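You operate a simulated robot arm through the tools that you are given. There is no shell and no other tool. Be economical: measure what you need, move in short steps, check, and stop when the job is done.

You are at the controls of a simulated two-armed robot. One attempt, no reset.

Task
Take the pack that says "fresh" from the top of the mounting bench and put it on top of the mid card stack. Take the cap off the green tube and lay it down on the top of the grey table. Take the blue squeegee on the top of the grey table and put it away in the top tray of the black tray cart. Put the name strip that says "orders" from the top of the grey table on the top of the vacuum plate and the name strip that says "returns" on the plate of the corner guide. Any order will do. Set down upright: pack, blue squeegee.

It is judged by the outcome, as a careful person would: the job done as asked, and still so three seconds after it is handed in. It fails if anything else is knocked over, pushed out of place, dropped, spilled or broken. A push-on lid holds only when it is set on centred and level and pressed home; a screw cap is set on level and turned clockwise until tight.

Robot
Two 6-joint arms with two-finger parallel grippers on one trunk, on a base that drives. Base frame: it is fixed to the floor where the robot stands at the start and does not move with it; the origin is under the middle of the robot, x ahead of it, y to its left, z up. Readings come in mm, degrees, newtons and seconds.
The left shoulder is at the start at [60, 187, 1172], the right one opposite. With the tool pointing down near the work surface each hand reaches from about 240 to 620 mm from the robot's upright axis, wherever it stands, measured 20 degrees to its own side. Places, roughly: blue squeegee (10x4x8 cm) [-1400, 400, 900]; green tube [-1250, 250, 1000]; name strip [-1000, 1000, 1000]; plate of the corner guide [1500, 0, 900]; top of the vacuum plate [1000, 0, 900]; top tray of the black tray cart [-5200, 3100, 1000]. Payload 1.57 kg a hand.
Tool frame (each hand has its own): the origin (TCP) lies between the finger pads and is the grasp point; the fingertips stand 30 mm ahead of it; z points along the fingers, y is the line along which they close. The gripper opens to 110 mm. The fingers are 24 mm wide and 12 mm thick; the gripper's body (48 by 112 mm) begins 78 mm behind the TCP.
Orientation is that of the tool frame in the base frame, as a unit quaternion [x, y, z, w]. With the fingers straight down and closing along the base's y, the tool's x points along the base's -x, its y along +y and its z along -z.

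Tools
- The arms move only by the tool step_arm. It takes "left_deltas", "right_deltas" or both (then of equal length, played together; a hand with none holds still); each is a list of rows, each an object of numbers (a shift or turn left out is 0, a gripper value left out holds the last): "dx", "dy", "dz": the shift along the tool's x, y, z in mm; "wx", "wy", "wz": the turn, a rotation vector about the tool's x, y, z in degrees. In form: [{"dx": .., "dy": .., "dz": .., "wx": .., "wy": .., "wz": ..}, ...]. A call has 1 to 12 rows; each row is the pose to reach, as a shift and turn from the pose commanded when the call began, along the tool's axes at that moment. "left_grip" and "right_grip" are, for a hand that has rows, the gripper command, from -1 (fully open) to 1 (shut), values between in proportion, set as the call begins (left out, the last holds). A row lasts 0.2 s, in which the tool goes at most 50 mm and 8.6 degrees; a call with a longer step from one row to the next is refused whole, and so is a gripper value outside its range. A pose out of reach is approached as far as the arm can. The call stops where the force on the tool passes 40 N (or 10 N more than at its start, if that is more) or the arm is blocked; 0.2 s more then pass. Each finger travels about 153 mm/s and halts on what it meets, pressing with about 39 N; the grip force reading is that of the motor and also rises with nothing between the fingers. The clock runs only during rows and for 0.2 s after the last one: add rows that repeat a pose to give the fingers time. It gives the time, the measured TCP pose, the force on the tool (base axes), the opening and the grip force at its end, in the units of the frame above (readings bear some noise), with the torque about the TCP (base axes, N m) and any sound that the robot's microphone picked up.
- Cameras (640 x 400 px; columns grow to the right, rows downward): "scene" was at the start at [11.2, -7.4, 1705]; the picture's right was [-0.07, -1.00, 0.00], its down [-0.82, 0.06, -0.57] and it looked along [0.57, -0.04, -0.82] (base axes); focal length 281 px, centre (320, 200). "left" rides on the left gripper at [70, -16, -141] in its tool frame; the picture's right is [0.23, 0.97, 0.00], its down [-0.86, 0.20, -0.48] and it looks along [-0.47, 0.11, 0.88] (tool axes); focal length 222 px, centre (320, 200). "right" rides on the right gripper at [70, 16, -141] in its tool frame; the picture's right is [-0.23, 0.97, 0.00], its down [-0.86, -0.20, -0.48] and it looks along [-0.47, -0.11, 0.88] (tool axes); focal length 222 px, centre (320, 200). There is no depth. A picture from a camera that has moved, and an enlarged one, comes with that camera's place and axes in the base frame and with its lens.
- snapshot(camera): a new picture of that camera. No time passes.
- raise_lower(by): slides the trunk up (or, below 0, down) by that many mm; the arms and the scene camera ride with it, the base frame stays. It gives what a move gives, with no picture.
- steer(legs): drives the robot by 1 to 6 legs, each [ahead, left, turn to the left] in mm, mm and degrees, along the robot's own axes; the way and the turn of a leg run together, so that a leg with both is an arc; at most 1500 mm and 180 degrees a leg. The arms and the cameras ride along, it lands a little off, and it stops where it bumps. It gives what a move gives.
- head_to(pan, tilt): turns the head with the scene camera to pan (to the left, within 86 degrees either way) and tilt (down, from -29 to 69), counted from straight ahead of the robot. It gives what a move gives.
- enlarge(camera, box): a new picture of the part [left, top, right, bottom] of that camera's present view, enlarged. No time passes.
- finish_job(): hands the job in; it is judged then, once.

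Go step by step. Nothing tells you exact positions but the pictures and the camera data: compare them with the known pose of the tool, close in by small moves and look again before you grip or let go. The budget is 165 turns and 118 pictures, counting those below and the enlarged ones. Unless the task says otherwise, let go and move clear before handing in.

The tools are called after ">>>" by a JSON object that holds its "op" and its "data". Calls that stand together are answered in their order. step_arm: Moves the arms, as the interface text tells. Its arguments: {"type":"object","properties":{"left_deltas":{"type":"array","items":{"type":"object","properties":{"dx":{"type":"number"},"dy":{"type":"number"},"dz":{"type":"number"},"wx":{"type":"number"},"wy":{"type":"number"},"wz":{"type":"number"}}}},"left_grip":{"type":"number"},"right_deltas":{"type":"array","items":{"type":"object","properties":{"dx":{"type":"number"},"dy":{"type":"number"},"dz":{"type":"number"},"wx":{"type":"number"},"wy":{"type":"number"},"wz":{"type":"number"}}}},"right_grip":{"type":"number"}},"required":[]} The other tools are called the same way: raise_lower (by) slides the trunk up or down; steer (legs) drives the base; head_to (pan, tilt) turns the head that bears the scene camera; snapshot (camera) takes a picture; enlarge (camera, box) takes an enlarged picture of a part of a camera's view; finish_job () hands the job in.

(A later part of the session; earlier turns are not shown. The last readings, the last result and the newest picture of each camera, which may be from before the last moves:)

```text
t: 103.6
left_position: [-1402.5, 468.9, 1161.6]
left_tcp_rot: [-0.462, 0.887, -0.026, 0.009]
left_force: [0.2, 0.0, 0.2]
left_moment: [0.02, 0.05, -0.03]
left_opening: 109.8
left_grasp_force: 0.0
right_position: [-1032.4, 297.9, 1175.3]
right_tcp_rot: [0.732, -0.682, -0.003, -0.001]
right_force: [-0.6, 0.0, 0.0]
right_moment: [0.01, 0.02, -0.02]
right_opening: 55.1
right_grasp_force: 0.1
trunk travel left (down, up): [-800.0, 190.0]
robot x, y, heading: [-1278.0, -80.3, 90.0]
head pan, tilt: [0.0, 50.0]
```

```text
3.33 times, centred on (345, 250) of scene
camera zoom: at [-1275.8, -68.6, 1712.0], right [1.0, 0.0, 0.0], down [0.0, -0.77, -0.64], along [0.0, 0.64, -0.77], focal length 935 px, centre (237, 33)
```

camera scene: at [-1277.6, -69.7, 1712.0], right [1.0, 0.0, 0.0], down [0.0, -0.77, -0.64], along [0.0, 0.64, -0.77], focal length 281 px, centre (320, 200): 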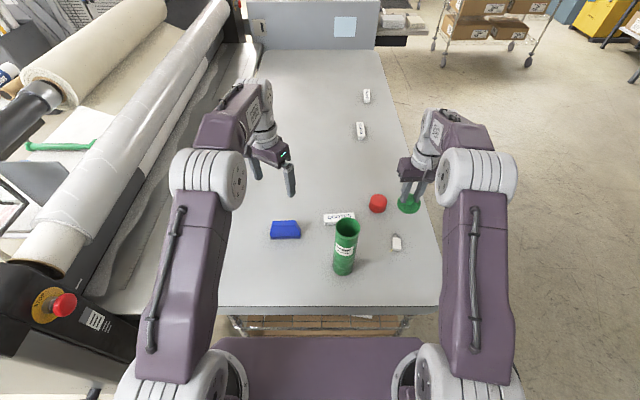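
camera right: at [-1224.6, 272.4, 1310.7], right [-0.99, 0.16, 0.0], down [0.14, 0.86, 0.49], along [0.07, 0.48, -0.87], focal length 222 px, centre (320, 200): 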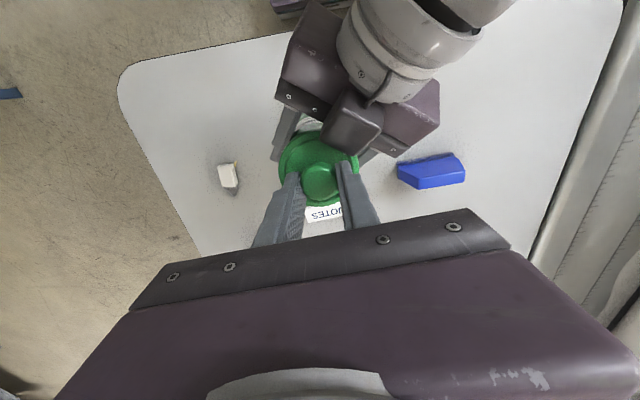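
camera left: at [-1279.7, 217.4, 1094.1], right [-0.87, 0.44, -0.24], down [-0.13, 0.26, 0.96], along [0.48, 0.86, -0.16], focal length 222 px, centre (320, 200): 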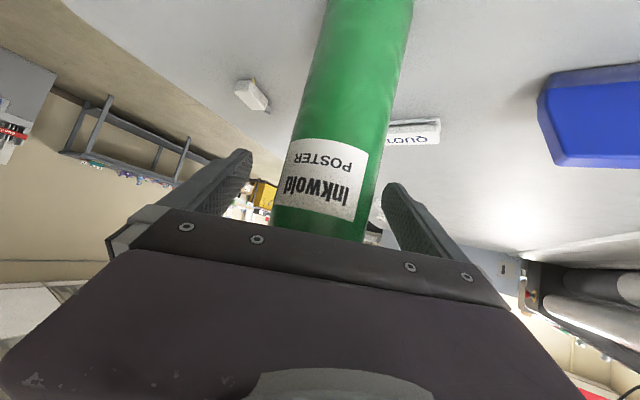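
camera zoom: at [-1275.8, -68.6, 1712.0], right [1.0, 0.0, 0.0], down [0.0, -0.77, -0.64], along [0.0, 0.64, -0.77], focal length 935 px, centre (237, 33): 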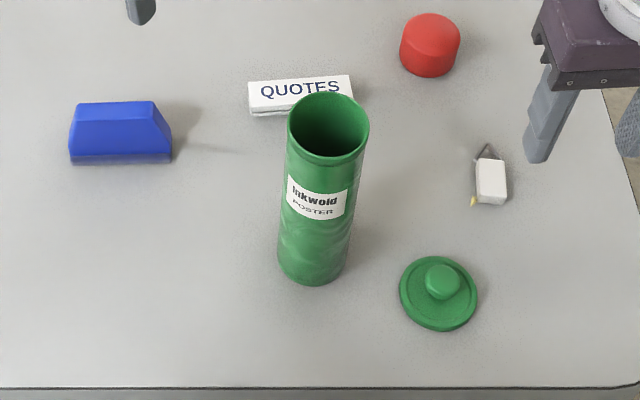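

Cap lies on the table. Next the squeegee at about (-1396,457): rotate the left hand to close along y.

>>> {"op": "step_arm", "data": {"left_deltas": [{"wx": -0.5, "wy": 0.2, "wz": 8}, {"wx": -0.9, "wy": 0.3, "wz": 16}, {"wx": -1.4, "wy": 0.5, "wz": 24}, {"wx": -1.9, "wy": 0.6, "wz": 32}, {"wx": -2.3, "wy": 0.8, "wz": 40}, {"wx": -2.8, "wy": 1, "wz": 48}, {"dx": 6, "dy": -13, "wx": -3.2, "wy": 1.1, "wz": 55}, {"dx": 6, "dy": -13, "dz": 45, "wx": -3.2, "wy": 1.1, "wz": 55}, {"dx": 6, "dy": -13, "dz": 90, "wx": -3.2, "wy": 1.1, "wz": 55}, {"dx": 6, "dy": -13, "dz": 130, "wx": -3.2, "wy": 1.1, "wz": 55}, {"dx": 6, "dy": -13, "dz": 130, "wx": -3.2, "wy": 1.1, "wz": 55}]}}

>>> {"op": "snapshot", "data": {"camera": "left"}}

>>> {"op": "enlarge", "data": {"camera": "scene", "box": [220, 140, 370, 270]}}

```text
t: 106.0
left_position: [-1392.2, 450.1, 1033.6]
left_tcp_rot: [0.0, 1.0, -0.001, 0.0]
left_force: [-0.1, 0.4, -0.8]
left_moment: [0.0, 0.0, -0.02]
left_opening: 110.1
left_grasp_force: 0.1
right_position: [-1033.5, 297.2, 1176.4]
right_tcp_rot: [0.732, -0.682, -0.003, -0.002]
right_force: [-0.1, 1.0, 0.1]
right_moment: [-0.02, 0.01, 0.0]
right_opening: 54.9
right_grasp_force: 0.0
trunk travel left (down, up): [-800.0, 190.0]
robot x, y, heading: [-1278.8, -82.8, 90.4]
head pan, tilt: [0.0, 50.0]
```

```text
57 pictures are left
camera left: at [-1462.5, 434.3, 1174.5], right [-0.23, 0.97, 0.0], down [0.85, 0.2, 0.48], along [0.47, 0.11, -0.88], focal length 222 px, centre (320, 200)
```

left: 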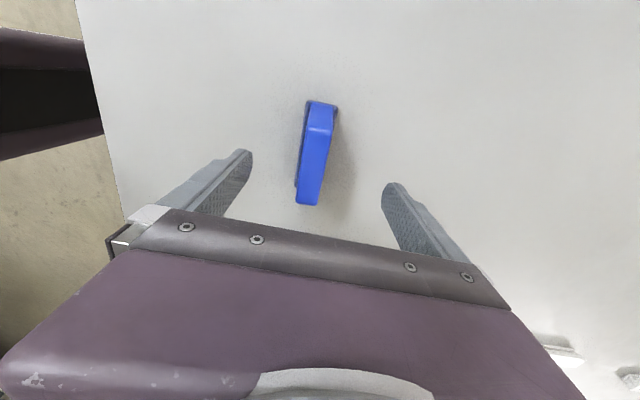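

```text
3.08 times, centred on (295, 205) of scene
camera zoom: at [-1277.4, -69.5, 1712.0], right [1.0, 0.0, 0.0], down [0.0, -0.77, -0.64], along [0.0, 0.64, -0.77], focal length 864 px, centre (397, 185)
```

zoom: 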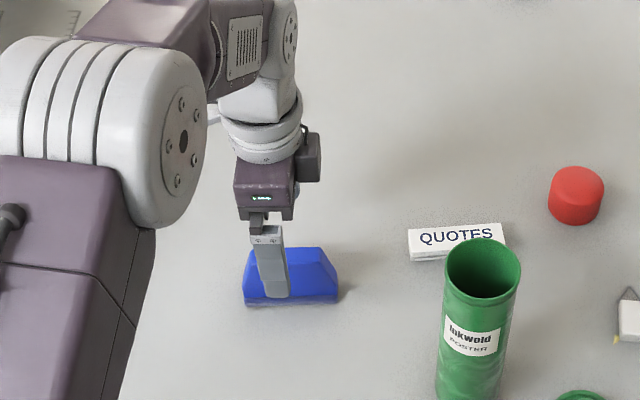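

>>> {"op": "step_arm", "data": {"left_deltas": [{"dx": -5, "dy": -2, "dz": 30, "wz": -3}, {"dx": -5, "dy": -2, "dz": 60, "wz": -3}, {"dx": -5, "dy": -2, "dz": 88, "wz": -3}, {"dx": -5, "dy": -2, "dz": 88, "wz": -3}]}}

>>> {"op": "step_arm", "data": {"left_deltas": [{}, {}, {}, {}], "left_grip": 1}}

>>> {"op": "snapshot", "data": {"camera": "left"}}

```text
t: 107.2
left_position: [-1386.2, 448.2, 950.4]
left_tcp_rot: [-0.026, 1.0, 0.002, 0.0]
left_force: [-3.1, -6.6, 30.2]
left_moment: [-2.04, 0.01, -0.07]
left_opening: 109.8
left_grasp_force: 0.0
right_position: [-1033.6, 296.0, 1177.5]
right_tcp_rot: [0.732, -0.681, -0.003, -0.003]
right_force: [1.1, -0.3, -0.2]
right_moment: [-0.04, 0.02, 0.01]
right_opening: 54.7
right_grasp_force: 0.2
trunk travel left (down, up): [-800.0, 190.0]
robot x, y, heading: [-1277.4, -85.2, 90.3]
head pan, tilt: [0.0, 50.0]
stopped in row 4 (left hand): the force on the tool passed its limit (the readings are from after the stop); the commanded pose is now the measured one
```

```text
t: 108.2
left_position: [-1386.1, 447.6, 949.7]
left_tcp_rot: [-0.027, 1.0, 0.005, 0.0]
left_force: [2.3, -7.7, 27.1]
left_moment: [-0.88, -0.04, 0.02]
left_opening: 33.3
left_grasp_force: 39.2
right_position: [-1033.8, 293.5, 1178.1]
right_tcp_rot: [0.731, -0.682, -0.004, -0.004]
right_force: [-0.9, -0.1, 0.7]
right_moment: [0.0, 0.01, 0.03]
right_opening: 55.3
right_grasp_force: 0.0
trunk travel left (down, up): [-800.0, 190.0]
robot x, y, heading: [-1276.3, -83.8, 90.1]
head pan, tilt: [0.0, 50.0]
```

```text
55 pictures are left
camera left: at [-1456.0, 426.4, 1091.1], right [-0.28, 0.96, 0.01], down [0.84, 0.24, 0.48], along [0.46, 0.14, -0.88], focal length 222 px, centre (320, 200)
```

left: 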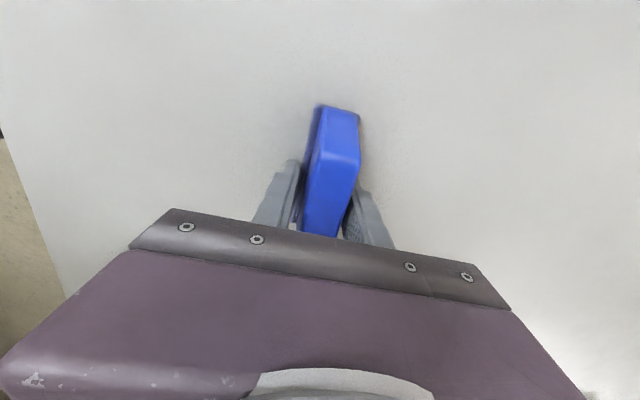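

Table top is actually ≈920; squeegee gripped (33 mm). Lifting.

>>> {"op": "step_arm", "data": {"left_deltas": [{"dz": -20}, {"dz": -60}, {"dz": -100}, {"dz": -140}, {"dz": -180}, {"dz": -180}]}}

>>> {"op": "snapshot", "data": {"camera": "left"}}

>>> {"op": "head_to", "data": {"pan": 80, "tilt": 15}}

>>> {"op": "snapshot", "data": {"camera": "scene"}}

```text
t: 109.5
left_position: [-1387.8, 451.6, 1128.4]
left_tcp_rot: [-0.027, 1.0, 0.001, 0.001]
left_force: [-0.3, -0.3, -1.7]
left_moment: [-0.02, -0.03, -0.02]
left_opening: 33.3
left_grasp_force: 38.8
right_position: [-1033.5, 297.3, 1175.1]
right_tcp_rot: [0.731, -0.682, -0.003, -0.002]
right_force: [0.9, 0.0, 0.5]
right_moment: [-0.05, -0.01, 0.01]
right_opening: 55.3
right_grasp_force: 0.1
trunk travel left (down, up): [-800.0, 190.0]
robot x, y, heading: [-1278.5, -83.1, 90.3]
head pan, tilt: [0.0, 50.0]
```

```text
54 pictures are left
camera left: at [-1457.1, 431.2, 1268.7], right [-0.28, 0.96, 0.0], down [0.84, 0.24, 0.48], along [0.46, 0.14, -0.88], focal length 222 px, centre (320, 200)
```

left: 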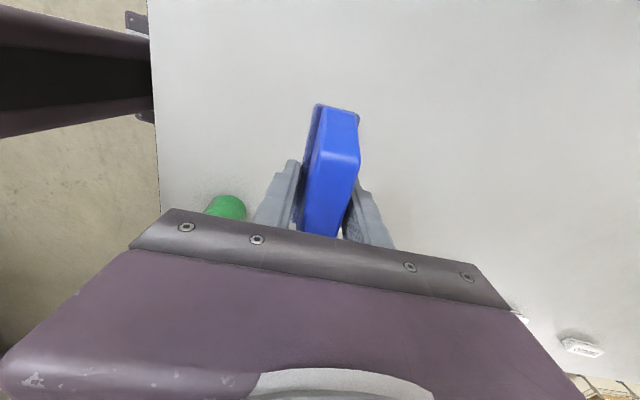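

```text
t: 111.1
left_position: [-1386.6, 450.9, 1127.1]
left_tcp_rot: [-0.026, 1.0, 0.002, 0.0]
left_force: [0.0, 0.0, -1.7]
left_moment: [-0.03, -0.02, 0.01]
left_opening: 33.1
left_grasp_force: 38.9
right_position: [-1034.5, 297.9, 1176.6]
right_tcp_rot: [0.732, -0.682, -0.003, -0.002]
right_force: [0.2, -0.9, 0.1]
right_moment: [0.0, -0.03, 0.02]
right_opening: 54.9
right_grasp_force: 0.1
trunk travel left (down, up): [-800.0, 190.0]
robot x, y, heading: [-1277.0, -83.0, 90.0]
head pan, tilt: [80.0, 15.0]
```

```text
53 pictures are left
camera scene: at [-1369.4, -130.0, 1765.7], right [0.17, 0.98, 0.0], down [0.26, -0.04, -0.97], along [-0.95, 0.17, -0.26], focal length 281 px, centre (320, 200)
```

scene: 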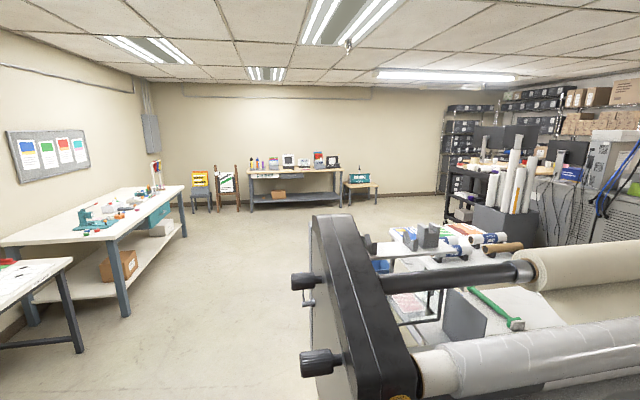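

Squeegee in hand. The black cart lies around (-5200,3100); I'll drive round the laminator on the free floor.

>>> {"op": "steer", "data": {"legs": [[-450, 0, 0], [0, 0, 90], [1500, 0, 0], [1500, 0, 0], [200, 0, 0], [0, 0, -60]]}}

>>> {"op": "head_to", "data": {"pan": 0, "tilt": 15}}

>>> {"op": "snapshot", "data": {"camera": "scene"}}

```text
t: 135.6
left_position: [-4864.4, -141.6, 1127.7]
left_tcp_rot: [-0.289, 0.957, 0.003, 0.0]
left_force: [-0.1, 0.3, -0.8]
left_moment: [-0.03, -0.03, 0.01]
left_opening: 33.0
left_grasp_force: 39.0
right_position: [-4481.8, -93.2, 1177.1]
right_tcp_rot: [0.885, -0.466, -0.004, -0.002]
right_force: [0.5, 0.1, 0.2]
right_moment: [0.01, 0.01, -0.02]
right_opening: 55.2
right_grasp_force: 0.0
trunk travel left (down, up): [-800.0, 190.0]
robot x, y, heading: [-4497.9, -545.5, 120.6]
head pan, tilt: [80.0, 15.0]
```

```text
t: 137.1
left_position: [-4863.9, -140.0, 1126.6]
left_tcp_rot: [-0.288, 0.958, 0.002, 0.0]
left_force: [0.1, 0.4, -2.1]
left_moment: [-0.01, 0.01, 0.01]
left_opening: 33.3
left_grasp_force: 39.1
right_position: [-4481.8, -93.1, 1177.1]
right_tcp_rot: [0.886, -0.464, -0.004, -0.004]
right_force: [0.6, -0.2, 0.2]
right_moment: [0.02, 0.01, -0.02]
right_opening: 55.0
right_grasp_force: 0.0
trunk travel left (down, up): [-800.0, 190.0]
robot x, y, heading: [-4497.5, -543.6, 120.5]
head pan, tilt: [0.0, 15.0]
```

```text
52 pictures are left
camera scene: at [-4514.7, -519.0, 1765.7], right [0.86, 0.51, 0.0], down [0.13, -0.22, -0.97], along [-0.49, 0.83, -0.26], focal length 281 px, centre (320, 200)
```

scene: 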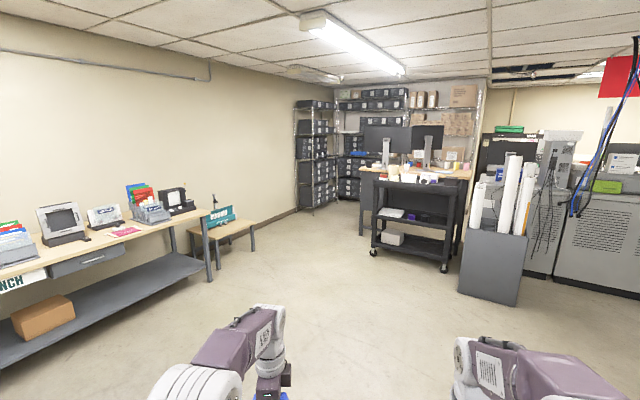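

>>> {"op": "steer", "data": {"legs": [[0, 0, -30.5], [0, 700, 0], [1500, 0, 0], [1050, 0, 0]]}}

>>> {"op": "head_to", "data": {"pan": 0, "tilt": 35}}

>>> {"op": "snapshot", "data": {"camera": "scene"}}

```text
t: 154.4
left_position: [-5331.3, 2526.5, 1127.6]
left_tcp_rot: [-0.032, 0.999, 0.002, 0.001]
left_force: [0.2, -0.5, -1.0]
left_moment: [-0.03, -0.03, 0.0]
left_opening: 33.3
left_grasp_force: 39.3
right_position: [-4975.4, 2375.8, 1177.2]
right_tcp_rot: [0.736, -0.677, -0.003, -0.003]
right_force: [0.3, -0.6, -0.1]
right_moment: [0.01, -0.03, -0.01]
right_opening: 55.0
right_grasp_force: 0.0
trunk travel left (down, up): [-800.0, 190.0]
robot x, y, heading: [-5211.9, 1993.3, 90.7]
head pan, tilt: [0.0, 15.0]
```

```text
t: 155.3
left_position: [-5331.7, 2526.7, 1127.9]
left_tcp_rot: [-0.031, 1.0, 0.001, 0.0]
left_force: [0.2, 0.2, -1.3]
left_moment: [-0.01, -0.02, 0.01]
left_opening: 33.3
left_grasp_force: 38.5
right_position: [-4977.7, 2377.5, 1176.5]
right_tcp_rot: [0.735, -0.678, -0.002, -0.002]
right_force: [0.2, 0.9, -0.3]
right_moment: [0.0, 0.02, 0.0]
right_opening: 55.1
right_grasp_force: 0.0
trunk travel left (down, up): [-800.0, 190.0]
robot x, y, heading: [-5213.6, 1995.5, 90.9]
head pan, tilt: [0.0, 35.0]
```

```text
51 pictures are left
camera scene: at [-5215.3, 2018.4, 1733.8], right [1.0, 0.01, 0.0], down [0.01, -0.57, -0.82], along [-0.01, 0.82, -0.57], focal length 281 px, centre (320, 200)
```

scene: 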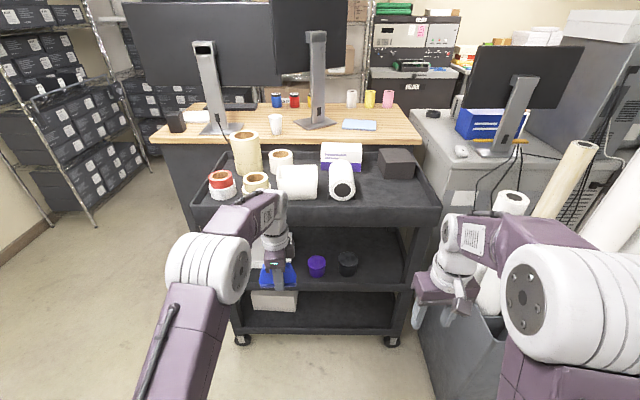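

>>> {"op": "enlarge", "data": {"camera": "scene", "box": [190, 120, 450, 280]}}

```text
2.46 times, centred on (320, 200) of scene
camera zoom: at [-5215.3, 2018.4, 1733.8], right [1.0, 0.01, 0.0], down [0.01, -0.57, -0.82], along [-0.01, 0.82, -0.57], focal length 691 px, centre (320, 200)
```

zoom: 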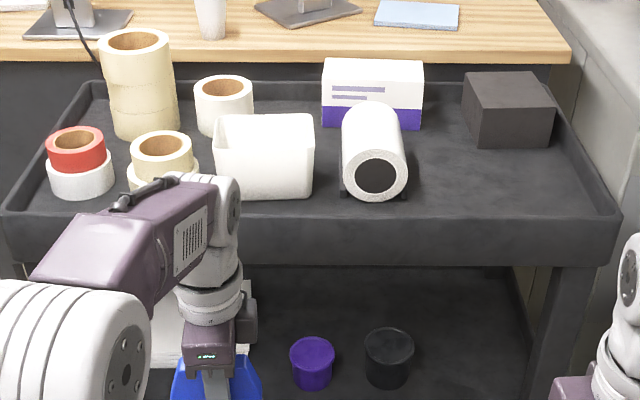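

Free spot in the top tray: right front, about (-4900,3120). I raise the left hand and close in partway.

>>> {"op": "step_arm", "data": {"left_deltas": [{"dz": -40}, {"dz": -80}, {"dz": -120}, {"dz": -120}]}}

>>> {"op": "steer", "data": {"legs": [[0, -200, -0.9], [480, 0, 0]]}}

>>> {"op": "head_to", "data": {"pan": 0, "tilt": 50}}

>>> {"op": "snapshot", "data": {"camera": "scene"}}

>>> {"op": "snapshot", "data": {"camera": "right"}}

```text
t: 156.3
left_position: [-5331.5, 2526.7, 1248.0]
left_tcp_rot: [-0.032, 0.999, 0.001, 0.001]
left_force: [0.2, -0.1, -0.7]
left_moment: [0.02, -0.02, 0.01]
left_opening: 33.2
left_grasp_force: 38.8
right_position: [-4976.8, 2376.8, 1176.9]
right_tcp_rot: [0.735, -0.678, -0.003, -0.002]
right_force: [-0.1, -0.6, -0.1]
right_moment: [0.0, -0.03, 0.0]
right_opening: 54.9
right_grasp_force: 0.1
trunk travel left (down, up): [-800.0, 190.0]
robot x, y, heading: [-5214.1, 1990.8, 90.9]
head pan, tilt: [0.0, 35.0]
```

```text
t: 160.3
left_position: [-5120.7, 3002.7, 1247.7]
left_tcp_rot: [-0.024, 1.0, 0.002, 0.0]
left_force: [-0.4, -1.2, -1.3]
left_moment: [0.04, 0.01, 0.0]
left_opening: 33.3
left_grasp_force: 39.6
right_position: [-4768.7, 2849.7, 1175.8]
right_tcp_rot: [0.73, -0.683, -0.003, -0.003]
right_force: [0.1, -0.3, 0.8]
right_moment: [0.02, 0.0, -0.01]
right_opening: 54.8
right_grasp_force: 0.0
trunk travel left (down, up): [-800.0, 190.0]
robot x, y, heading: [-5012.7, 2467.1, 90.0]
head pan, tilt: [0.0, 35.0]
```

```text
t: 161.1
left_position: [-5120.3, 3005.7, 1246.7]
left_tcp_rot: [-0.024, 1.0, 0.001, 0.002]
left_force: [-0.4, -0.5, -1.8]
left_moment: [-0.01, -0.01, -0.01]
left_opening: 33.3
left_grasp_force: 38.2
right_position: [-4767.1, 2851.1, 1177.2]
right_tcp_rot: [0.731, -0.683, -0.002, -0.002]
right_force: [0.9, -0.3, 0.7]
right_moment: [0.02, -0.03, 0.02]
right_opening: 55.1
right_grasp_force: 0.0
trunk travel left (down, up): [-800.0, 190.0]
robot x, y, heading: [-5011.6, 2469.0, 90.0]
head pan, tilt: [0.0, 50.0]
```

```text
49 pictures are left
camera scene: at [-5012.7, 2485.4, 1712.0], right [1.0, 0.0, 0.0], down [0.0, -0.77, -0.64], along [0.0, 0.64, -0.77], focal length 281 px, centre (320, 200)
```

scene: 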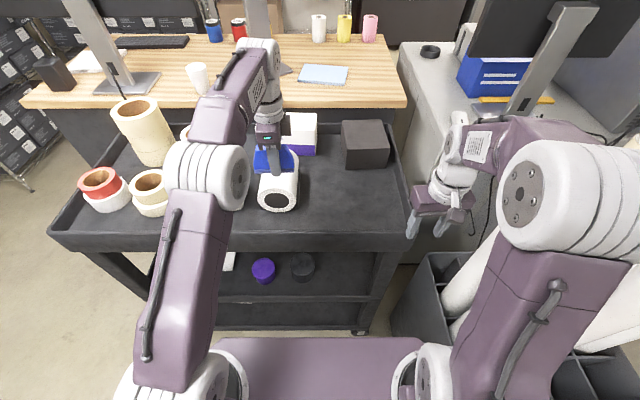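

```text
48 pictures are left
camera right: at [-4779.7, 2779.9, 1317.1], right [-0.99, 0.16, 0.0], down [0.14, 0.86, 0.49], along [0.08, 0.48, -0.87], focal length 222 px, centre (320, 200)
```

right: 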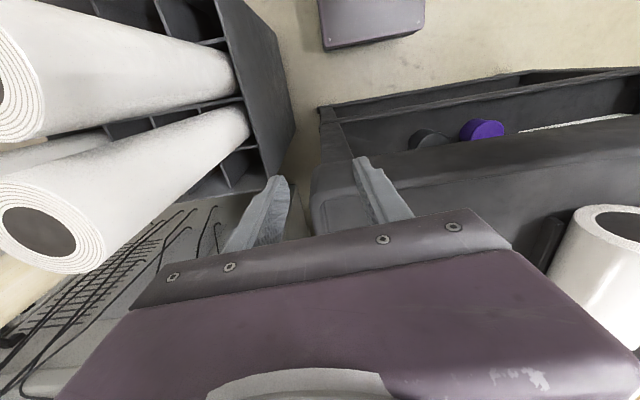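

>>> {"op": "steer", "data": {"legs": [[0, -60, 0], [150, 0, 0]]}}

>>> {"op": "step_arm", "data": {"left_deltas": [{"dx": -35, "dy": -16}, {"dx": -70, "dy": -32}, {"dx": -105, "dy": -48}, {"dx": -140, "dy": -64}, {"dx": -150, "dy": -75}]}}

>>> {"op": "snapshot", "data": {"camera": "left"}}

>>> {"op": "snapshot", "data": {"camera": "scene"}}

```text
t: 163.0
left_position: [-5058.4, 3151.3, 1249.9]
left_tcp_rot: [-0.024, 1.0, 0.003, 0.001]
left_force: [0.0, 0.0, -1.6]
left_moment: [0.02, 0.03, 0.01]
left_opening: 33.1
left_grasp_force: 38.8
right_position: [-4707.1, 2997.6, 1177.6]
right_tcp_rot: [0.729, -0.684, -0.004, -0.004]
right_force: [0.7, -0.4, -0.4]
right_moment: [0.05, 0.02, 0.02]
right_opening: 54.9
right_grasp_force: 0.0
trunk travel left (down, up): [-800.0, 190.0]
robot x, y, heading: [-4953.6, 2616.9, 89.9]
head pan, tilt: [0.0, 50.0]
```

```text
t: 164.2
left_position: [-4904.3, 3085.3, 1249.1]
left_tcp_rot: [-0.025, 1.0, 0.002, 0.001]
left_force: [0.6, 0.7, -0.7]
left_moment: [0.01, -0.04, -0.02]
left_opening: 33.6
left_grasp_force: 39.2
right_position: [-4706.0, 2997.4, 1176.5]
right_tcp_rot: [0.73, -0.683, -0.003, -0.004]
right_force: [0.0, -0.1, -0.4]
right_moment: [0.01, 0.01, -0.02]
right_opening: 55.1
right_grasp_force: 0.1
trunk travel left (down, up): [-800.0, 190.0]
robot x, y, heading: [-4947.7, 2615.9, 89.7]
head pan, tilt: [0.0, 50.0]
```

```text
47 pictures are left
camera left: at [-4974.2, 3065.0, 1389.1], right [-0.27, 0.96, 0.01], down [0.84, 0.24, 0.48], along [0.46, 0.14, -0.88], focal length 222 px, centre (320, 200)
```

left: 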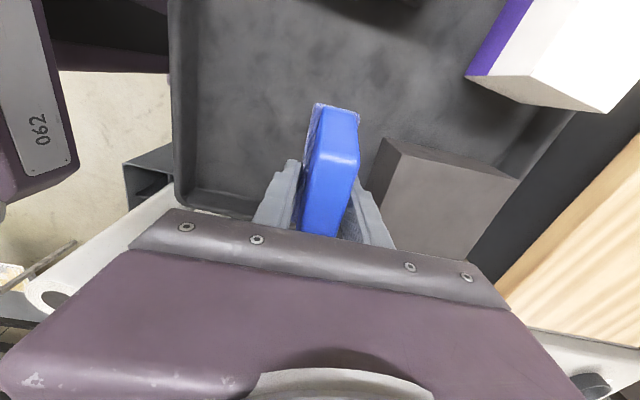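

```text
46 pictures are left
camera scene: at [-4951.6, 2632.3, 1712.0], right [1.0, 0.0, 0.0], down [0.0, -0.77, -0.64], along [0.0, 0.64, -0.77], focal length 281 px, centre (320, 200)
```

scene: 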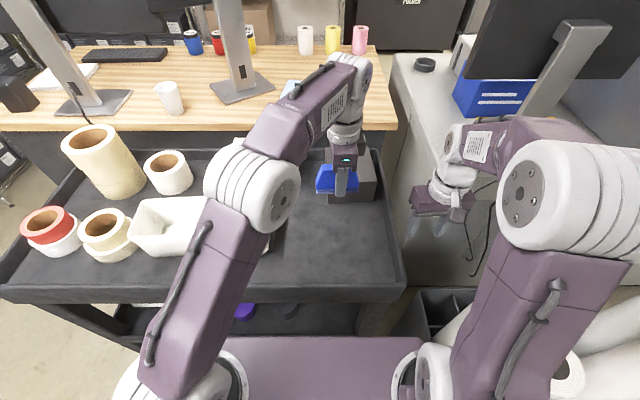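

>>> {"op": "step_arm", "data": {"left_deltas": [{"dz": 40}, {"dz": 80}, {"dz": 120}, {"dz": 160}, {"dz": 195}, {"dz": 205}, {"dz": 212}, {"dz": 219}, {"dz": 226}, {"dz": 233}]}}

>>> {"op": "enlarge", "data": {"camera": "scene", "box": [250, 120, 420, 310]}}

```text
t: 165.4
left_position: [-4904.3, 3084.7, 1075.1]
left_tcp_rot: [-0.024, 1.0, 0.002, 0.0]
left_force: [-1.2, -6.1, 7.1]
left_moment: [-0.38, 0.06, 0.01]
left_opening: 33.3
left_grasp_force: 39.0
right_position: [-4706.3, 2997.9, 1177.7]
right_tcp_rot: [0.73, -0.683, -0.004, -0.004]
right_force: [-0.5, -0.8, -0.5]
right_moment: [-0.01, 0.03, 0.04]
right_opening: 54.9
right_grasp_force: 0.0
trunk travel left (down, up): [-800.0, 190.0]
robot x, y, heading: [-4953.6, 2615.3, 89.9]
head pan, tilt: [0.0, 50.0]
stopped in row 5 (left hand): the force on the tool passed its limit (the readings are from after the stop); the commanded pose is now the measured one
```

```text
2.11 times, centred on (335, 215) of scene
camera zoom: at [-4952.5, 2630.4, 1712.0], right [1.0, 0.0, 0.0], down [0.0, -0.77, -0.64], along [0.0, 0.64, -0.77], focal length 591 px, centre (288, 168)
```

zoom: 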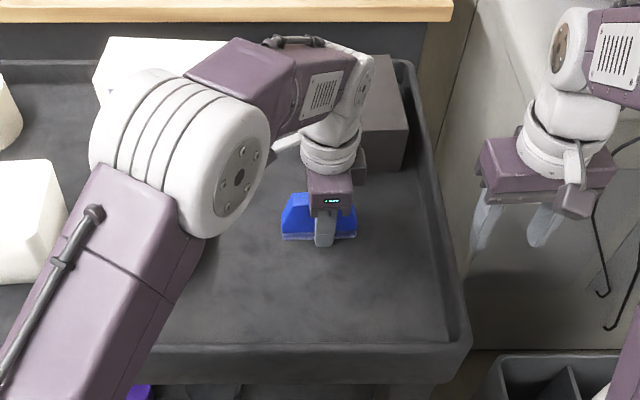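

>>> {"op": "step_arm", "data": {"left_deltas": [{"dz": 1}, {"dz": 2}]}}

>>> {"op": "enlarge", "data": {"camera": "scene", "box": [310, 170, 370, 210]}}

>>> {"op": "snapshot", "data": {"camera": "left"}}

```text
t: 166.0
left_position: [-4904.3, 3084.6, 1076.3]
left_tcp_rot: [-0.024, 1.0, 0.006, 0.002]
left_force: [-3.7, -5.4, 25.8]
left_moment: [-0.81, 0.31, -0.05]
left_opening: 33.2
left_grasp_force: 39.3
right_position: [-4707.1, 2996.4, 1177.9]
right_tcp_rot: [0.73, -0.683, -0.005, -0.005]
right_force: [-0.5, -0.2, 0.0]
right_moment: [0.01, -0.02, 0.0]
right_opening: 55.0
right_grasp_force: 0.1
trunk travel left (down, up): [-800.0, 190.0]
robot x, y, heading: [-4949.3, 2620.3, 89.7]
head pan, tilt: [0.0, 50.0]
```

```text
10.00 times, centred on (340, 190) of scene
camera zoom: at [-4953.2, 2627.7, 1712.4], right [1.0, 0.0, 0.0], down [0.0, -0.76, -0.65], along [0.0, 0.65, -0.76], focal length 2806 px, centre (120, 300)
```

zoom: 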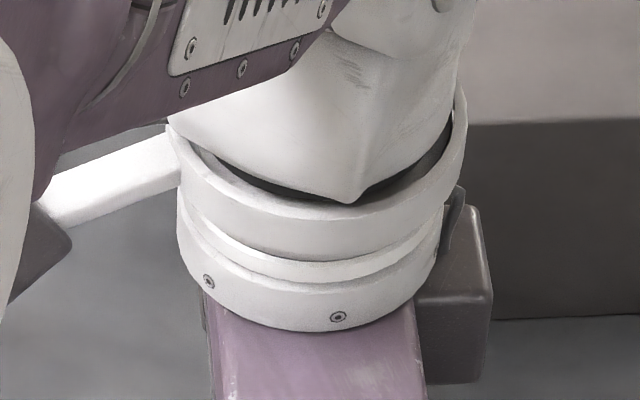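

```text
43 pictures are left
camera left: at [-4975.2, 3063.9, 1215.9], right [-0.27, 0.96, 0.01], down [0.84, 0.23, 0.48], along [0.46, 0.14, -0.87], focal length 222 px, centre (320, 200)
```

left: 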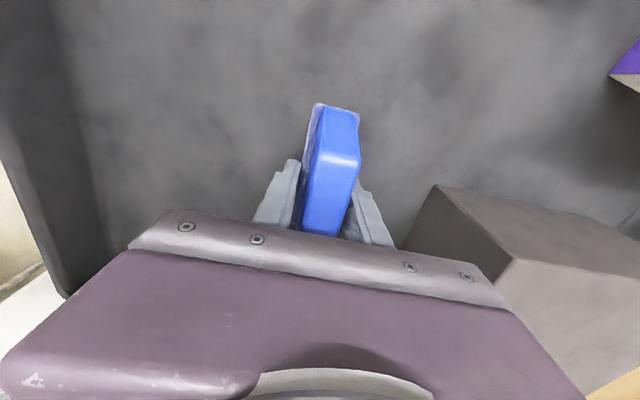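

Squeegee rests on the tray floor. Easing, releasing, and rising.

>>> {"op": "step_arm", "data": {"left_deltas": [{"dz": -1.5}, {"dz": -1.5}]}}

>>> {"op": "step_arm", "data": {"left_deltas": [{}, {}, {}], "left_grip": -0.3}}

>>> {"op": "step_arm", "data": {"left_deltas": [{"dz": -20}, {"dz": -60}, {"dz": -100}, {"dz": -140}, {"dz": -180}, {"dz": -180, "dx": 40}, {"dz": -180, "dx": 80}]}}

>>> {"op": "enlarge", "data": {"camera": "scene", "box": [250, 120, 420, 310]}}

```text
t: 166.6
left_position: [-4904.9, 3084.3, 1075.9]
left_tcp_rot: [-0.023, 1.0, 0.004, 0.002]
left_force: [-2.2, -4.2, 21.1]
left_moment: [-0.72, 0.24, 0.0]
left_opening: 33.3
left_grasp_force: 39.0
right_position: [-4706.3, 2996.6, 1178.1]
right_tcp_rot: [0.73, -0.684, -0.003, -0.004]
right_force: [-0.3, -1.0, 0.4]
right_moment: [-0.02, -0.02, 0.02]
right_opening: 55.0
right_grasp_force: 0.0
trunk travel left (down, up): [-800.0, 190.0]
robot x, y, heading: [-4950.0, 2618.6, 89.9]
head pan, tilt: [0.0, 50.0]
```

```text
t: 167.0
left_position: [-4904.5, 3092.3, 1075.6]
left_tcp_rot: [-0.023, 1.0, 0.008, 0.003]
left_force: [-0.4, 0.1, -0.1]
left_moment: [0.03, 0.0, 0.02]
left_opening: 70.9
left_grasp_force: 0.5
right_position: [-4707.1, 2999.9, 1175.7]
right_tcp_rot: [0.73, -0.683, -0.003, -0.003]
right_force: [0.0, 0.2, 0.2]
right_moment: [0.01, 0.06, 0.0]
right_opening: 54.9
right_grasp_force: 0.1
trunk travel left (down, up): [-800.0, 190.0]
robot x, y, heading: [-4952.2, 2618.9, 89.8]
head pan, tilt: [0.0, 50.0]
stopped in row 2 (left hand): the force on the tool passed its limit (the readings are from after the stop); the commanded pose is now the measured one
```

```text
t: 168.6
left_position: [-4987.7, 3085.9, 1255.8]
left_tcp_rot: [-0.023, 1.0, 0.01, 0.004]
left_force: [-0.4, -0.2, 0.1]
left_moment: [-0.01, -0.01, -0.04]
left_opening: 71.5
left_grasp_force: 0.1
right_position: [-4709.2, 2999.3, 1176.8]
right_tcp_rot: [0.731, -0.683, -0.002, -0.004]
right_force: [0.2, 0.5, 0.6]
right_moment: [0.02, -0.01, 0.01]
right_opening: 55.0
right_grasp_force: 0.0
trunk travel left (down, up): [-800.0, 190.0]
robot x, y, heading: [-4953.4, 2620.3, 89.7]
head pan, tilt: [0.0, 50.0]
```

```text
2.11 times, centred on (335, 215) of scene
camera zoom: at [-4954.6, 2633.6, 1712.0], right [1.0, 0.0, 0.0], down [0.0, -0.77, -0.64], along [0.0, 0.64, -0.77], focal length 591 px, centre (288, 168)
```

zoom: 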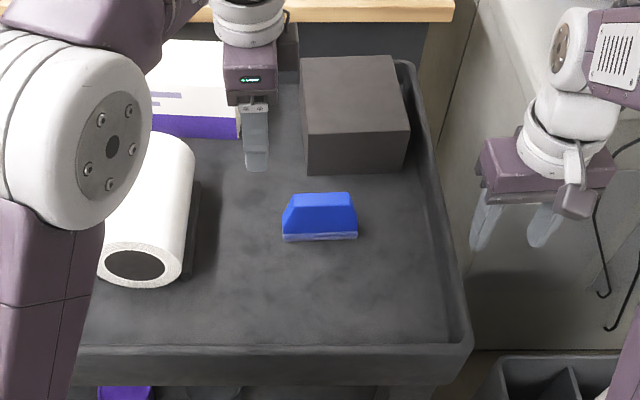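

Squeegee is upright in the tray. Now drive back to the front of the grey table for the name strips.

>>> {"op": "steer", "data": {"legs": [[-1500, 0, 0], [-1500, 0, 0], [0, 0, -89.7], [1500, -100, 0], [1500, 0, 0], [1500, 0, 0]]}}

>>> {"op": "steer", "data": {"legs": [[100, 0, 0], [0, 0, 180], [0, -1500, 0], [0, -100, 0]]}}

>>> {"op": "head_to", "data": {"pan": 0, "tilt": 45}}

>>> {"op": "snapshot", "data": {"camera": "scene"}}

```text
refused: leg 4 is longer than a leg can be; nothing moved
```

```text
t: 170.0
left_position: [-4985.8, 3145.2, 1258.5]
left_tcp_rot: [-0.026, 1.0, 0.011, 0.003]
left_force: [-0.5, 0.0, -0.7]
left_moment: [0.08, 0.03, 0.01]
left_opening: 71.3
left_grasp_force: 0.1
right_position: [-4706.1, 3062.0, 1178.8]
right_tcp_rot: [0.731, -0.682, -0.004, -0.005]
right_force: [-0.1, -0.4, 0.4]
right_moment: [0.09, -0.03, -0.03]
right_opening: 55.0
right_grasp_force: 0.0
trunk travel left (down, up): [-800.0, 190.0]
robot x, y, heading: [-4947.6, 2682.5, 90.2]
head pan, tilt: [0.0, 50.0]
stopped in leg 2: the robot was blocked; the commanded pose is now the measured one
```

```text
t: 170.7
left_position: [-4985.3, 3147.6, 1257.3]
left_tcp_rot: [-0.024, 1.0, 0.009, 0.003]
left_force: [0.1, -0.7, 0.0]
left_moment: [0.04, 0.0, -0.01]
left_opening: 71.5
left_grasp_force: 0.0
right_position: [-4706.1, 3065.0, 1175.8]
right_tcp_rot: [0.731, -0.682, -0.004, -0.004]
right_force: [-0.9, -0.2, 0.2]
right_moment: [0.05, 0.03, -0.02]
right_opening: 55.1
right_grasp_force: 0.0
trunk travel left (down, up): [-800.0, 190.0]
robot x, y, heading: [-4950.3, 2684.4, 89.9]
head pan, tilt: [0.0, 45.0]
```

```text
41 pictures are left
camera scene: at [-4950.6, 2699.7, 1718.9], right [1.0, 0.0, 0.0], down [0.0, -0.71, -0.71], along [0.0, 0.71, -0.71], focal length 281 px, centre (320, 200)
```

scene: 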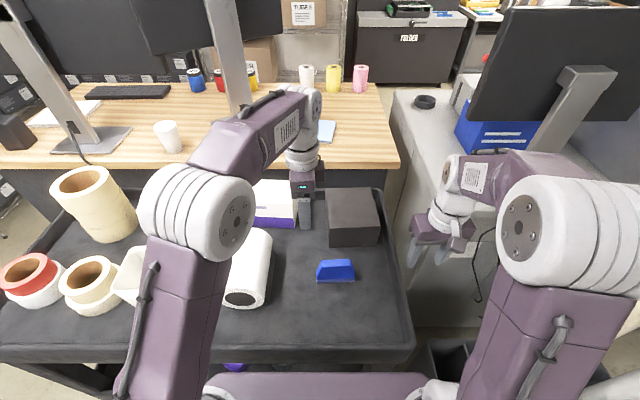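

A chained drive wrongly nudged me forward, and the robot stopped without visible disturbance. Backing off and checking the cart.

>>> {"op": "steer", "data": {"legs": [[-500, 0, 0]]}}

>>> {"op": "snapshot", "data": {"camera": "scene"}}

```text
t: 173.6
left_position: [-4984.9, 2650.9, 1255.3]
left_tcp_rot: [-0.026, 1.0, 0.008, 0.004]
left_force: [0.1, 0.3, -0.9]
left_moment: [0.01, 0.04, 0.02]
left_opening: 71.3
left_grasp_force: 0.0
right_position: [-4705.7, 2566.6, 1175.8]
right_tcp_rot: [0.732, -0.681, -0.003, -0.002]
right_force: [0.6, 1.7, -0.2]
right_moment: [0.02, 0.01, -0.01]
right_opening: 55.1
right_grasp_force: 0.1
trunk travel left (down, up): [-800.0, 190.0]
robot x, y, heading: [-4944.9, 2183.9, 90.1]
head pan, tilt: [0.0, 45.0]
```

```text
40 pictures are left
camera scene: at [-4949.5, 2203.9, 1718.8], right [1.0, 0.0, 0.0], down [0.0, -0.71, -0.71], along [0.0, 0.71, -0.71], focal length 281 px, centre (320, 200)
```

scene: 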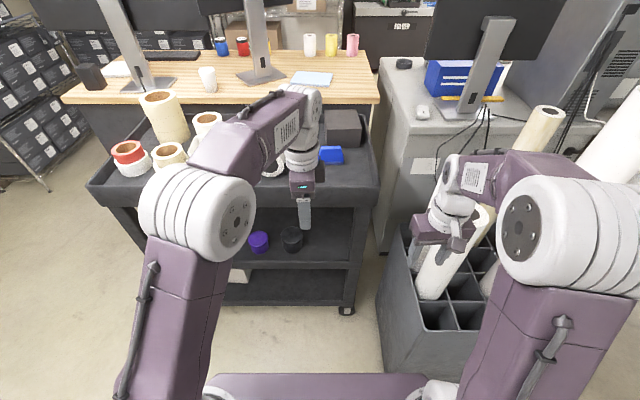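

>>> {"op": "steer", "data": {"legs": [[-1500, 0, 0], [-1150, 0, 0], [0, 0, -90], [1500, 0, 0], [1500, 0, 0], [1450, 0, 0]]}}

```text
t: 211.1
left_position: [-34.4, -273.0, 1256.9]
left_tcp_rot: [0.679, 0.734, 0.004, 0.009]
left_force: [1.3, 0.2, 0.1]
left_moment: [0.02, 0.0, -0.02]
left_opening: 71.3
left_grasp_force: 0.1
right_position: [-111.3, -554.1, 1175.0]
right_tcp_rot: [-0.049, 0.999, 0.0, 0.005]
right_force: [0.0, 0.9, -0.5]
right_moment: [-0.03, 0.0, 0.02]
right_opening: 54.8
right_grasp_force: 0.1
trunk travel left (down, up): [-800.0, 190.0]
robot x, y, heading: [-499.6, -324.5, 1.8]
head pan, tilt: [0.0, 45.0]
```

>>> {"op": "steer", "data": {"legs": [[80, 0, 0], [0, 0, 178.2], [0, -1440, 0]]}}

>>> {"op": "snapshot", "data": {"camera": "scene"}}

```text
t: 226.1
left_position: [-829.7, 1109.0, 1255.8]
left_tcp_rot: [0.71, -0.705, -0.008, 0.004]
left_force: [0.4, 1.0, 0.2]
left_moment: [0.03, -0.01, 0.01]
left_opening: 71.6
left_grasp_force: 0.1
right_position: [-733.8, 1384.5, 1176.4]
right_tcp_rot: [1.0, 0.013, -0.004, 0.0]
right_force: [-0.6, -0.3, 0.5]
right_moment: [-0.01, -0.03, -0.01]
right_opening: 55.0
right_grasp_force: 0.0
trunk travel left (down, up): [-800.0, 190.0]
robot x, y, heading: [-363.5, 1125.8, 177.5]
head pan, tilt: [0.0, 45.0]
```

```text
39 pictures are left
camera scene: at [-384.2, 1123.7, 1718.9], right [0.04, 1.0, 0.0], down [0.71, -0.03, -0.71], along [-0.71, 0.03, -0.71], focal length 281 px, centre (320, 200)
```

scene: 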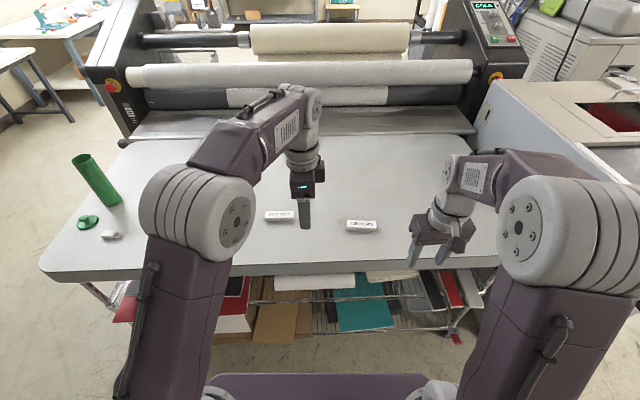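

>>> {"op": "steer", "data": {"legs": [[225, 0, 2.5]]}}

>>> {"op": "step_arm", "data": {"right_deltas": [{"wz": -8}, {"wz": -16}, {"wz": -24}, {"wz": -32}, {"wz": -40}, {"wz": -48}, {"wz": -56}, {"wz": -64}, {"wz": -72}, {"wz": -80}, {"wz": -88}, {"wz": -89}], "right_grip": -0.3}}

>>> {"op": "snapshot", "data": {"camera": "scene"}}

>>> {"op": "snapshot", "data": {"camera": "left"}}

>>> {"op": "snapshot", "data": {"camera": "right"}}

```text
t: 227.8
left_position: [-1051.1, 1094.2, 1256.9]
left_tcp_rot: [0.725, -0.689, -0.009, 0.004]
left_force: [0.3, 0.2, 0.6]
left_moment: [-0.02, 0.04, 0.01]
left_opening: 71.2
left_grasp_force: 0.0
right_position: [-967.9, 1374.2, 1178.1]
right_tcp_rot: [0.999, 0.035, -0.005, 0.0]
right_force: [-0.3, -0.7, -0.2]
right_moment: [0.0, 0.02, 0.01]
right_opening: 55.2
right_grasp_force: 0.1
trunk travel left (down, up): [-800.0, 190.0]
robot x, y, heading: [-581.3, 1131.0, -179.9]
head pan, tilt: [0.0, 45.0]
```

```text
t: 230.4
left_position: [-1054.0, 1094.7, 1256.4]
left_tcp_rot: [0.724, -0.689, -0.009, 0.004]
left_force: [-0.5, 0.2, -0.2]
left_moment: [0.0, 0.0, 0.02]
left_opening: 71.5
left_grasp_force: 0.1
right_position: [-969.8, 1372.7, 1176.8]
right_tcp_rot: [0.687, 0.727, -0.003, -0.003]
right_force: [0.0, 0.2, -0.2]
right_moment: [-0.01, 0.01, 0.0]
right_opening: 71.6
right_grasp_force: 0.3
trunk travel left (down, up): [-800.0, 190.0]
robot x, y, heading: [-586.6, 1131.1, -179.9]
head pan, tilt: [0.0, 45.0]
```

```text
38 pictures are left
camera scene: at [-609.4, 1127.9, 1718.9], right [0.0, 1.0, 0.0], down [0.71, 0.0, -0.71], along [-0.71, 0.0, -0.71], focal length 281 px, centre (320, 200)
```

scene: 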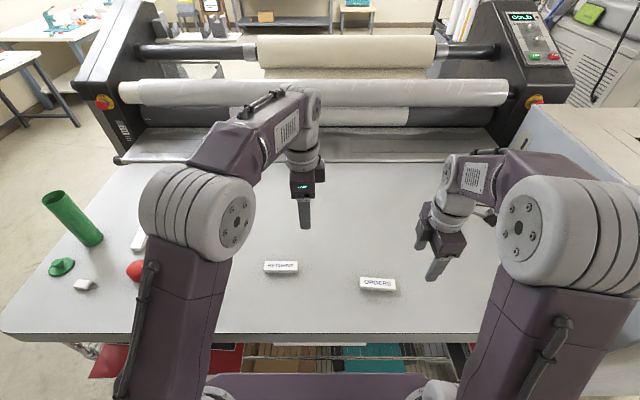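

```text
37 pictures are left
camera left: at [-1032.4, 1024.7, 1396.9], right [-0.96, -0.28, 0.02], down [-0.23, 0.84, 0.49], along [-0.15, 0.47, -0.87], focal length 222 px, centre (320, 200)
```

left: 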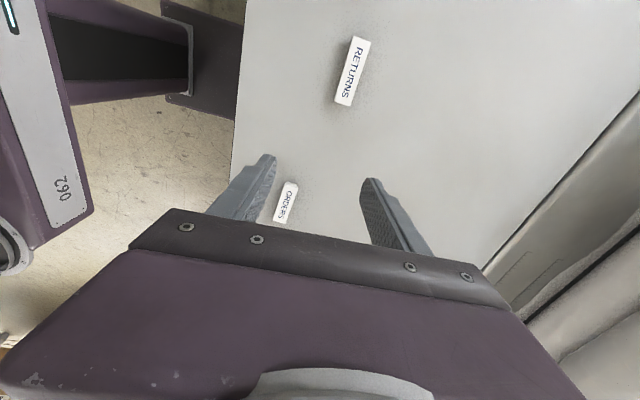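

```text
36 pictures are left
camera right: at [-956.5, 1444.1, 1317.8], right [0.98, -0.17, -0.01], down [-0.15, -0.86, 0.48], along [-0.09, -0.47, -0.88], focal length 222 px, centre (320, 200)
```

right: 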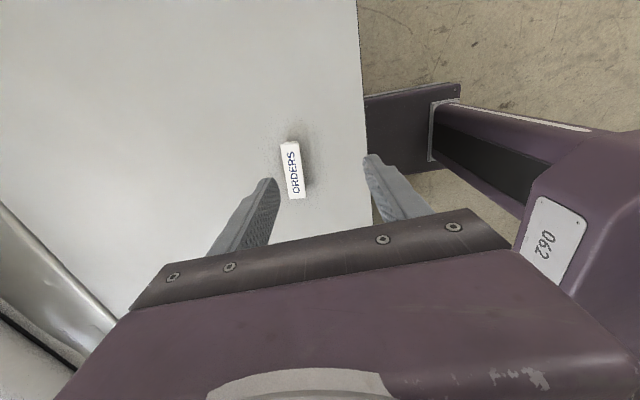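

>>> {"op": "enlarge", "data": {"camera": "scene", "box": [250, 245, 410, 305]}}

```text
4.00 times, centred on (330, 275) of scene
camera zoom: at [-609.4, 1127.9, 1718.9], right [0.0, 1.0, 0.0], down [0.71, 0.0, -0.71], along [-0.71, 0.0, -0.71], focal length 1122 px, centre (280, -100)
```

zoom: 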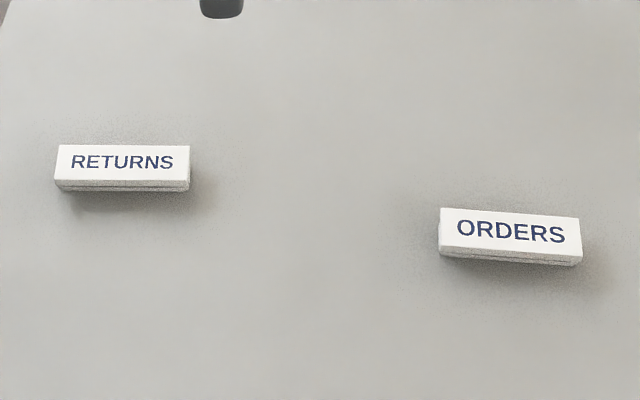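

Both strips located: RETURNS (-1093,1004), ORDERS (-1033,1302, yaw −5°). Positioning both hands above them.

>>> {"op": "step_arm", "data": {"left_deltas": [{"dx": 30, "dy": 14, "wx": 1, "wy": 0.4, "wz": 1}, {"dx": 60, "dy": 28, "wx": 1, "wy": 0.4, "wz": 2}, {"dx": 89, "dy": 43, "dz": 25, "wx": 1, "wy": 0.4, "wz": 2.8}, {"dx": 89, "dy": 43, "dz": 70, "wx": 1, "wy": 0.4, "wz": 2.8}, {"dx": 89, "dy": 43, "dz": 115, "wx": 1, "wy": 0.4, "wz": 2.8}, {"dx": 89, "dy": 43, "dz": 160, "wx": 1, "wy": 0.4, "wz": 2.8}, {"dx": 89, "dy": 43, "dz": 205, "wx": 1, "wy": 0.4, "wz": 2.8}, {"dx": 89, "dy": 43, "dz": 245, "wx": 1, "wy": 0.4, "wz": 2.8}, {"dx": 89, "dy": 43, "dz": 266, "wx": 1, "wy": 0.4, "wz": 2.8}], "right_deltas": [{"dx": -20, "dy": -20, "wz": 2}, {"dx": -40, "dy": -45, "wz": 5}, {"dx": -65, "dy": -67, "dz": 10, "wz": 8.2}, {"dx": -65, "dy": -67, "dz": 40, "wz": 8.2}, {"dx": -65, "dy": -67, "dz": 70, "wz": 8.2}, {"dx": -65, "dy": -67, "dz": 100, "wz": 8.2}, {"dx": -65, "dy": -67, "dz": 130, "wz": 8.2}, {"dx": -65, "dy": -67, "dz": 160, "wz": 8.2}, {"dx": -65, "dy": -67, "dz": 187, "wz": 8.2}]}}

>>> {"op": "snapshot", "data": {"camera": "left"}}

>>> {"op": "snapshot", "data": {"camera": "right"}}

```text
t: 232.4
left_position: [-1097.4, 1007.0, 989.6]
left_tcp_rot: [0.708, -0.706, 0.0, 0.0]
left_force: [0.5, -0.1, 0.8]
left_moment: [-0.01, 0.03, -0.02]
left_opening: 71.6
left_grasp_force: 0.0
right_position: [-1036.1, 1304.1, 990.7]
right_tcp_rot: [0.738, 0.674, -0.003, -0.003]
right_force: [-0.5, -0.2, -0.2]
right_moment: [-0.01, 0.0, 0.04]
right_opening: 71.3
right_grasp_force: 0.2
trunk travel left (down, up): [-800.0, 190.0]
robot x, y, heading: [-589.5, 1132.6, -180.0]
head pan, tilt: [0.0, 45.0]
```

```text
34 pictures are left
camera left: at [-1082.1, 936.5, 1131.2], right [-0.97, -0.23, 0.0], down [-0.2, 0.85, 0.48], along [-0.11, 0.47, -0.88], focal length 222 px, centre (320, 200)
```

left: 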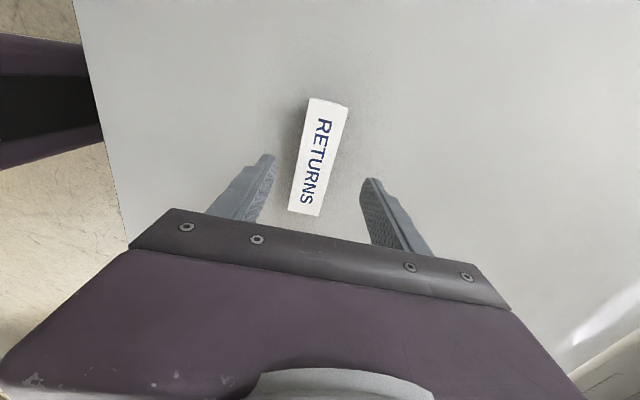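

```text
33 pictures are left
camera right: at [-1012.2, 1372.8, 1131.6], right [0.95, -0.31, -0.01], down [-0.27, -0.83, 0.48], along [-0.16, -0.45, -0.88], focal length 222 px, centre (320, 200)
```

right: 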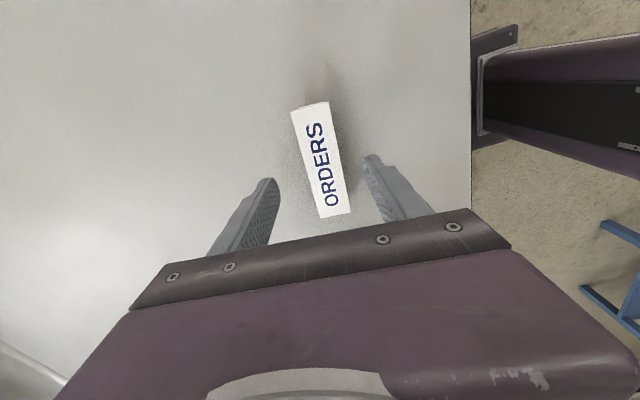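

>>> {"op": "step_arm", "data": {"left_deltas": [{"dy": -3, "dz": 15}, {"dy": -3, "dz": 28}, {"dy": -3, "dz": 36}, {"dy": -3, "dz": 36}], "right_deltas": [{"dy": 4, "dz": 15}, {"dy": 4, "dz": 28}, {"dy": 4, "dz": 37}, {"dy": 4, "dz": 37}]}}

>>> {"op": "step_arm", "data": {"left_deltas": [{}, {}, {}], "right_deltas": [{}, {}, {}], "left_grip": 1, "right_grip": 1}}

>>> {"op": "step_arm", "data": {"left_deltas": [{"dz": -20}, {"dz": -60}, {"dz": -100}, {"dz": -140}, {"dz": -160}], "right_deltas": [{"dz": -20}, {"dz": -60}, {"dz": -100}, {"dz": -140}, {"dz": -160}]}}

>>> {"op": "snapshot", "data": {"camera": "left"}}

>>> {"op": "snapshot", "data": {"camera": "right"}}

```text
t: 233.4
left_position: [-1094.3, 1006.7, 954.5]
left_tcp_rot: [0.708, -0.707, 0.0, 0.0]
left_force: [-0.1, 0.1, 0.5]
left_moment: [0.02, 0.03, -0.02]
left_opening: 71.4
left_grasp_force: 0.0
right_position: [-1031.0, 1303.8, 951.9]
right_tcp_rot: [0.738, 0.674, -0.003, -0.004]
right_force: [0.1, 0.4, -0.2]
right_moment: [0.01, -0.01, 0.06]
right_opening: 71.2
right_grasp_force: 0.0
trunk travel left (down, up): [-800.0, 190.0]
robot x, y, heading: [-586.5, 1130.7, -180.0]
head pan, tilt: [0.0, 45.0]
```

```text
t: 234.2
left_position: [-1094.5, 1005.6, 955.0]
left_tcp_rot: [0.708, -0.706, 0.0, 0.0]
left_force: [1.1, -0.2, -1.0]
left_moment: [-0.03, 0.03, -0.01]
left_opening: 30.7
left_grasp_force: 39.1
right_position: [-1031.2, 1304.1, 953.2]
right_tcp_rot: [0.738, 0.675, -0.003, -0.003]
right_force: [-0.6, 0.4, 0.6]
right_moment: [0.04, 0.02, 0.01]
right_opening: 30.9
right_grasp_force: 39.2
trunk travel left (down, up): [-800.0, 190.0]
robot x, y, heading: [-585.5, 1134.3, -180.0]
head pan, tilt: [0.0, 45.0]
```

```text
t: 235.4
left_position: [-1093.4, 1004.5, 1115.5]
left_tcp_rot: [0.708, -0.707, -0.001, -0.001]
left_force: [-0.2, 0.1, 0.0]
left_moment: [0.02, -0.01, 0.0]
left_opening: 30.8
left_grasp_force: 38.8
right_position: [-1028.3, 1302.5, 1112.8]
right_tcp_rot: [0.738, 0.674, -0.003, -0.003]
right_force: [0.5, 0.8, -1.1]
right_moment: [0.03, 0.01, 0.03]
right_opening: 30.8
right_grasp_force: 38.6
trunk travel left (down, up): [-800.0, 190.0]
robot x, y, heading: [-583.0, 1132.1, -179.7]
head pan, tilt: [0.0, 45.0]
```

```text
32 pictures are left
camera left: at [-1078.1, 935.8, 1256.1], right [-0.97, -0.23, 0.0], down [-0.2, 0.85, 0.48], along [-0.11, 0.47, -0.88], focal length 222 px, centre (320, 200)
```

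left: 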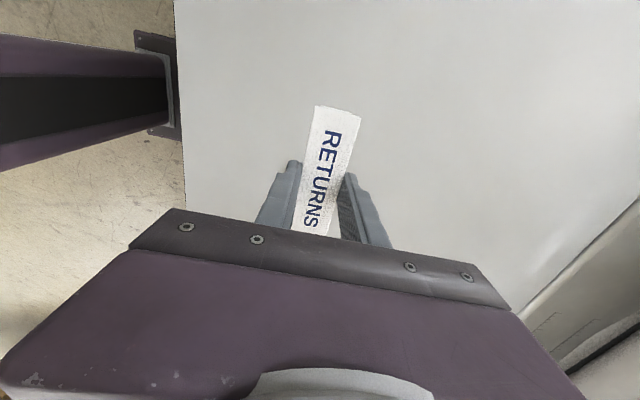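

```text
31 pictures are left
camera right: at [-1005.1, 1372.1, 1254.7], right [0.95, -0.31, -0.01], down [-0.27, -0.83, 0.48], along [-0.16, -0.45, -0.88], focal length 222 px, centre (320, 200)
```

right: 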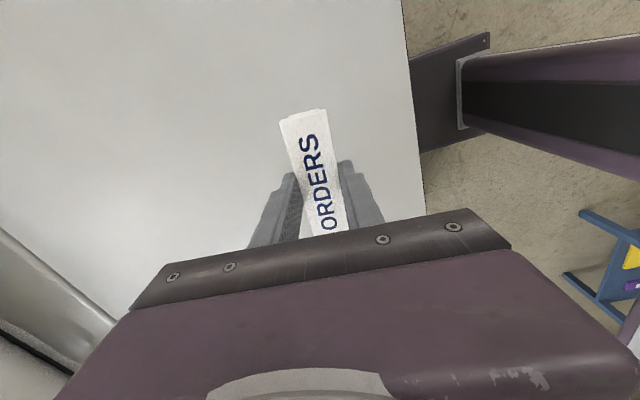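

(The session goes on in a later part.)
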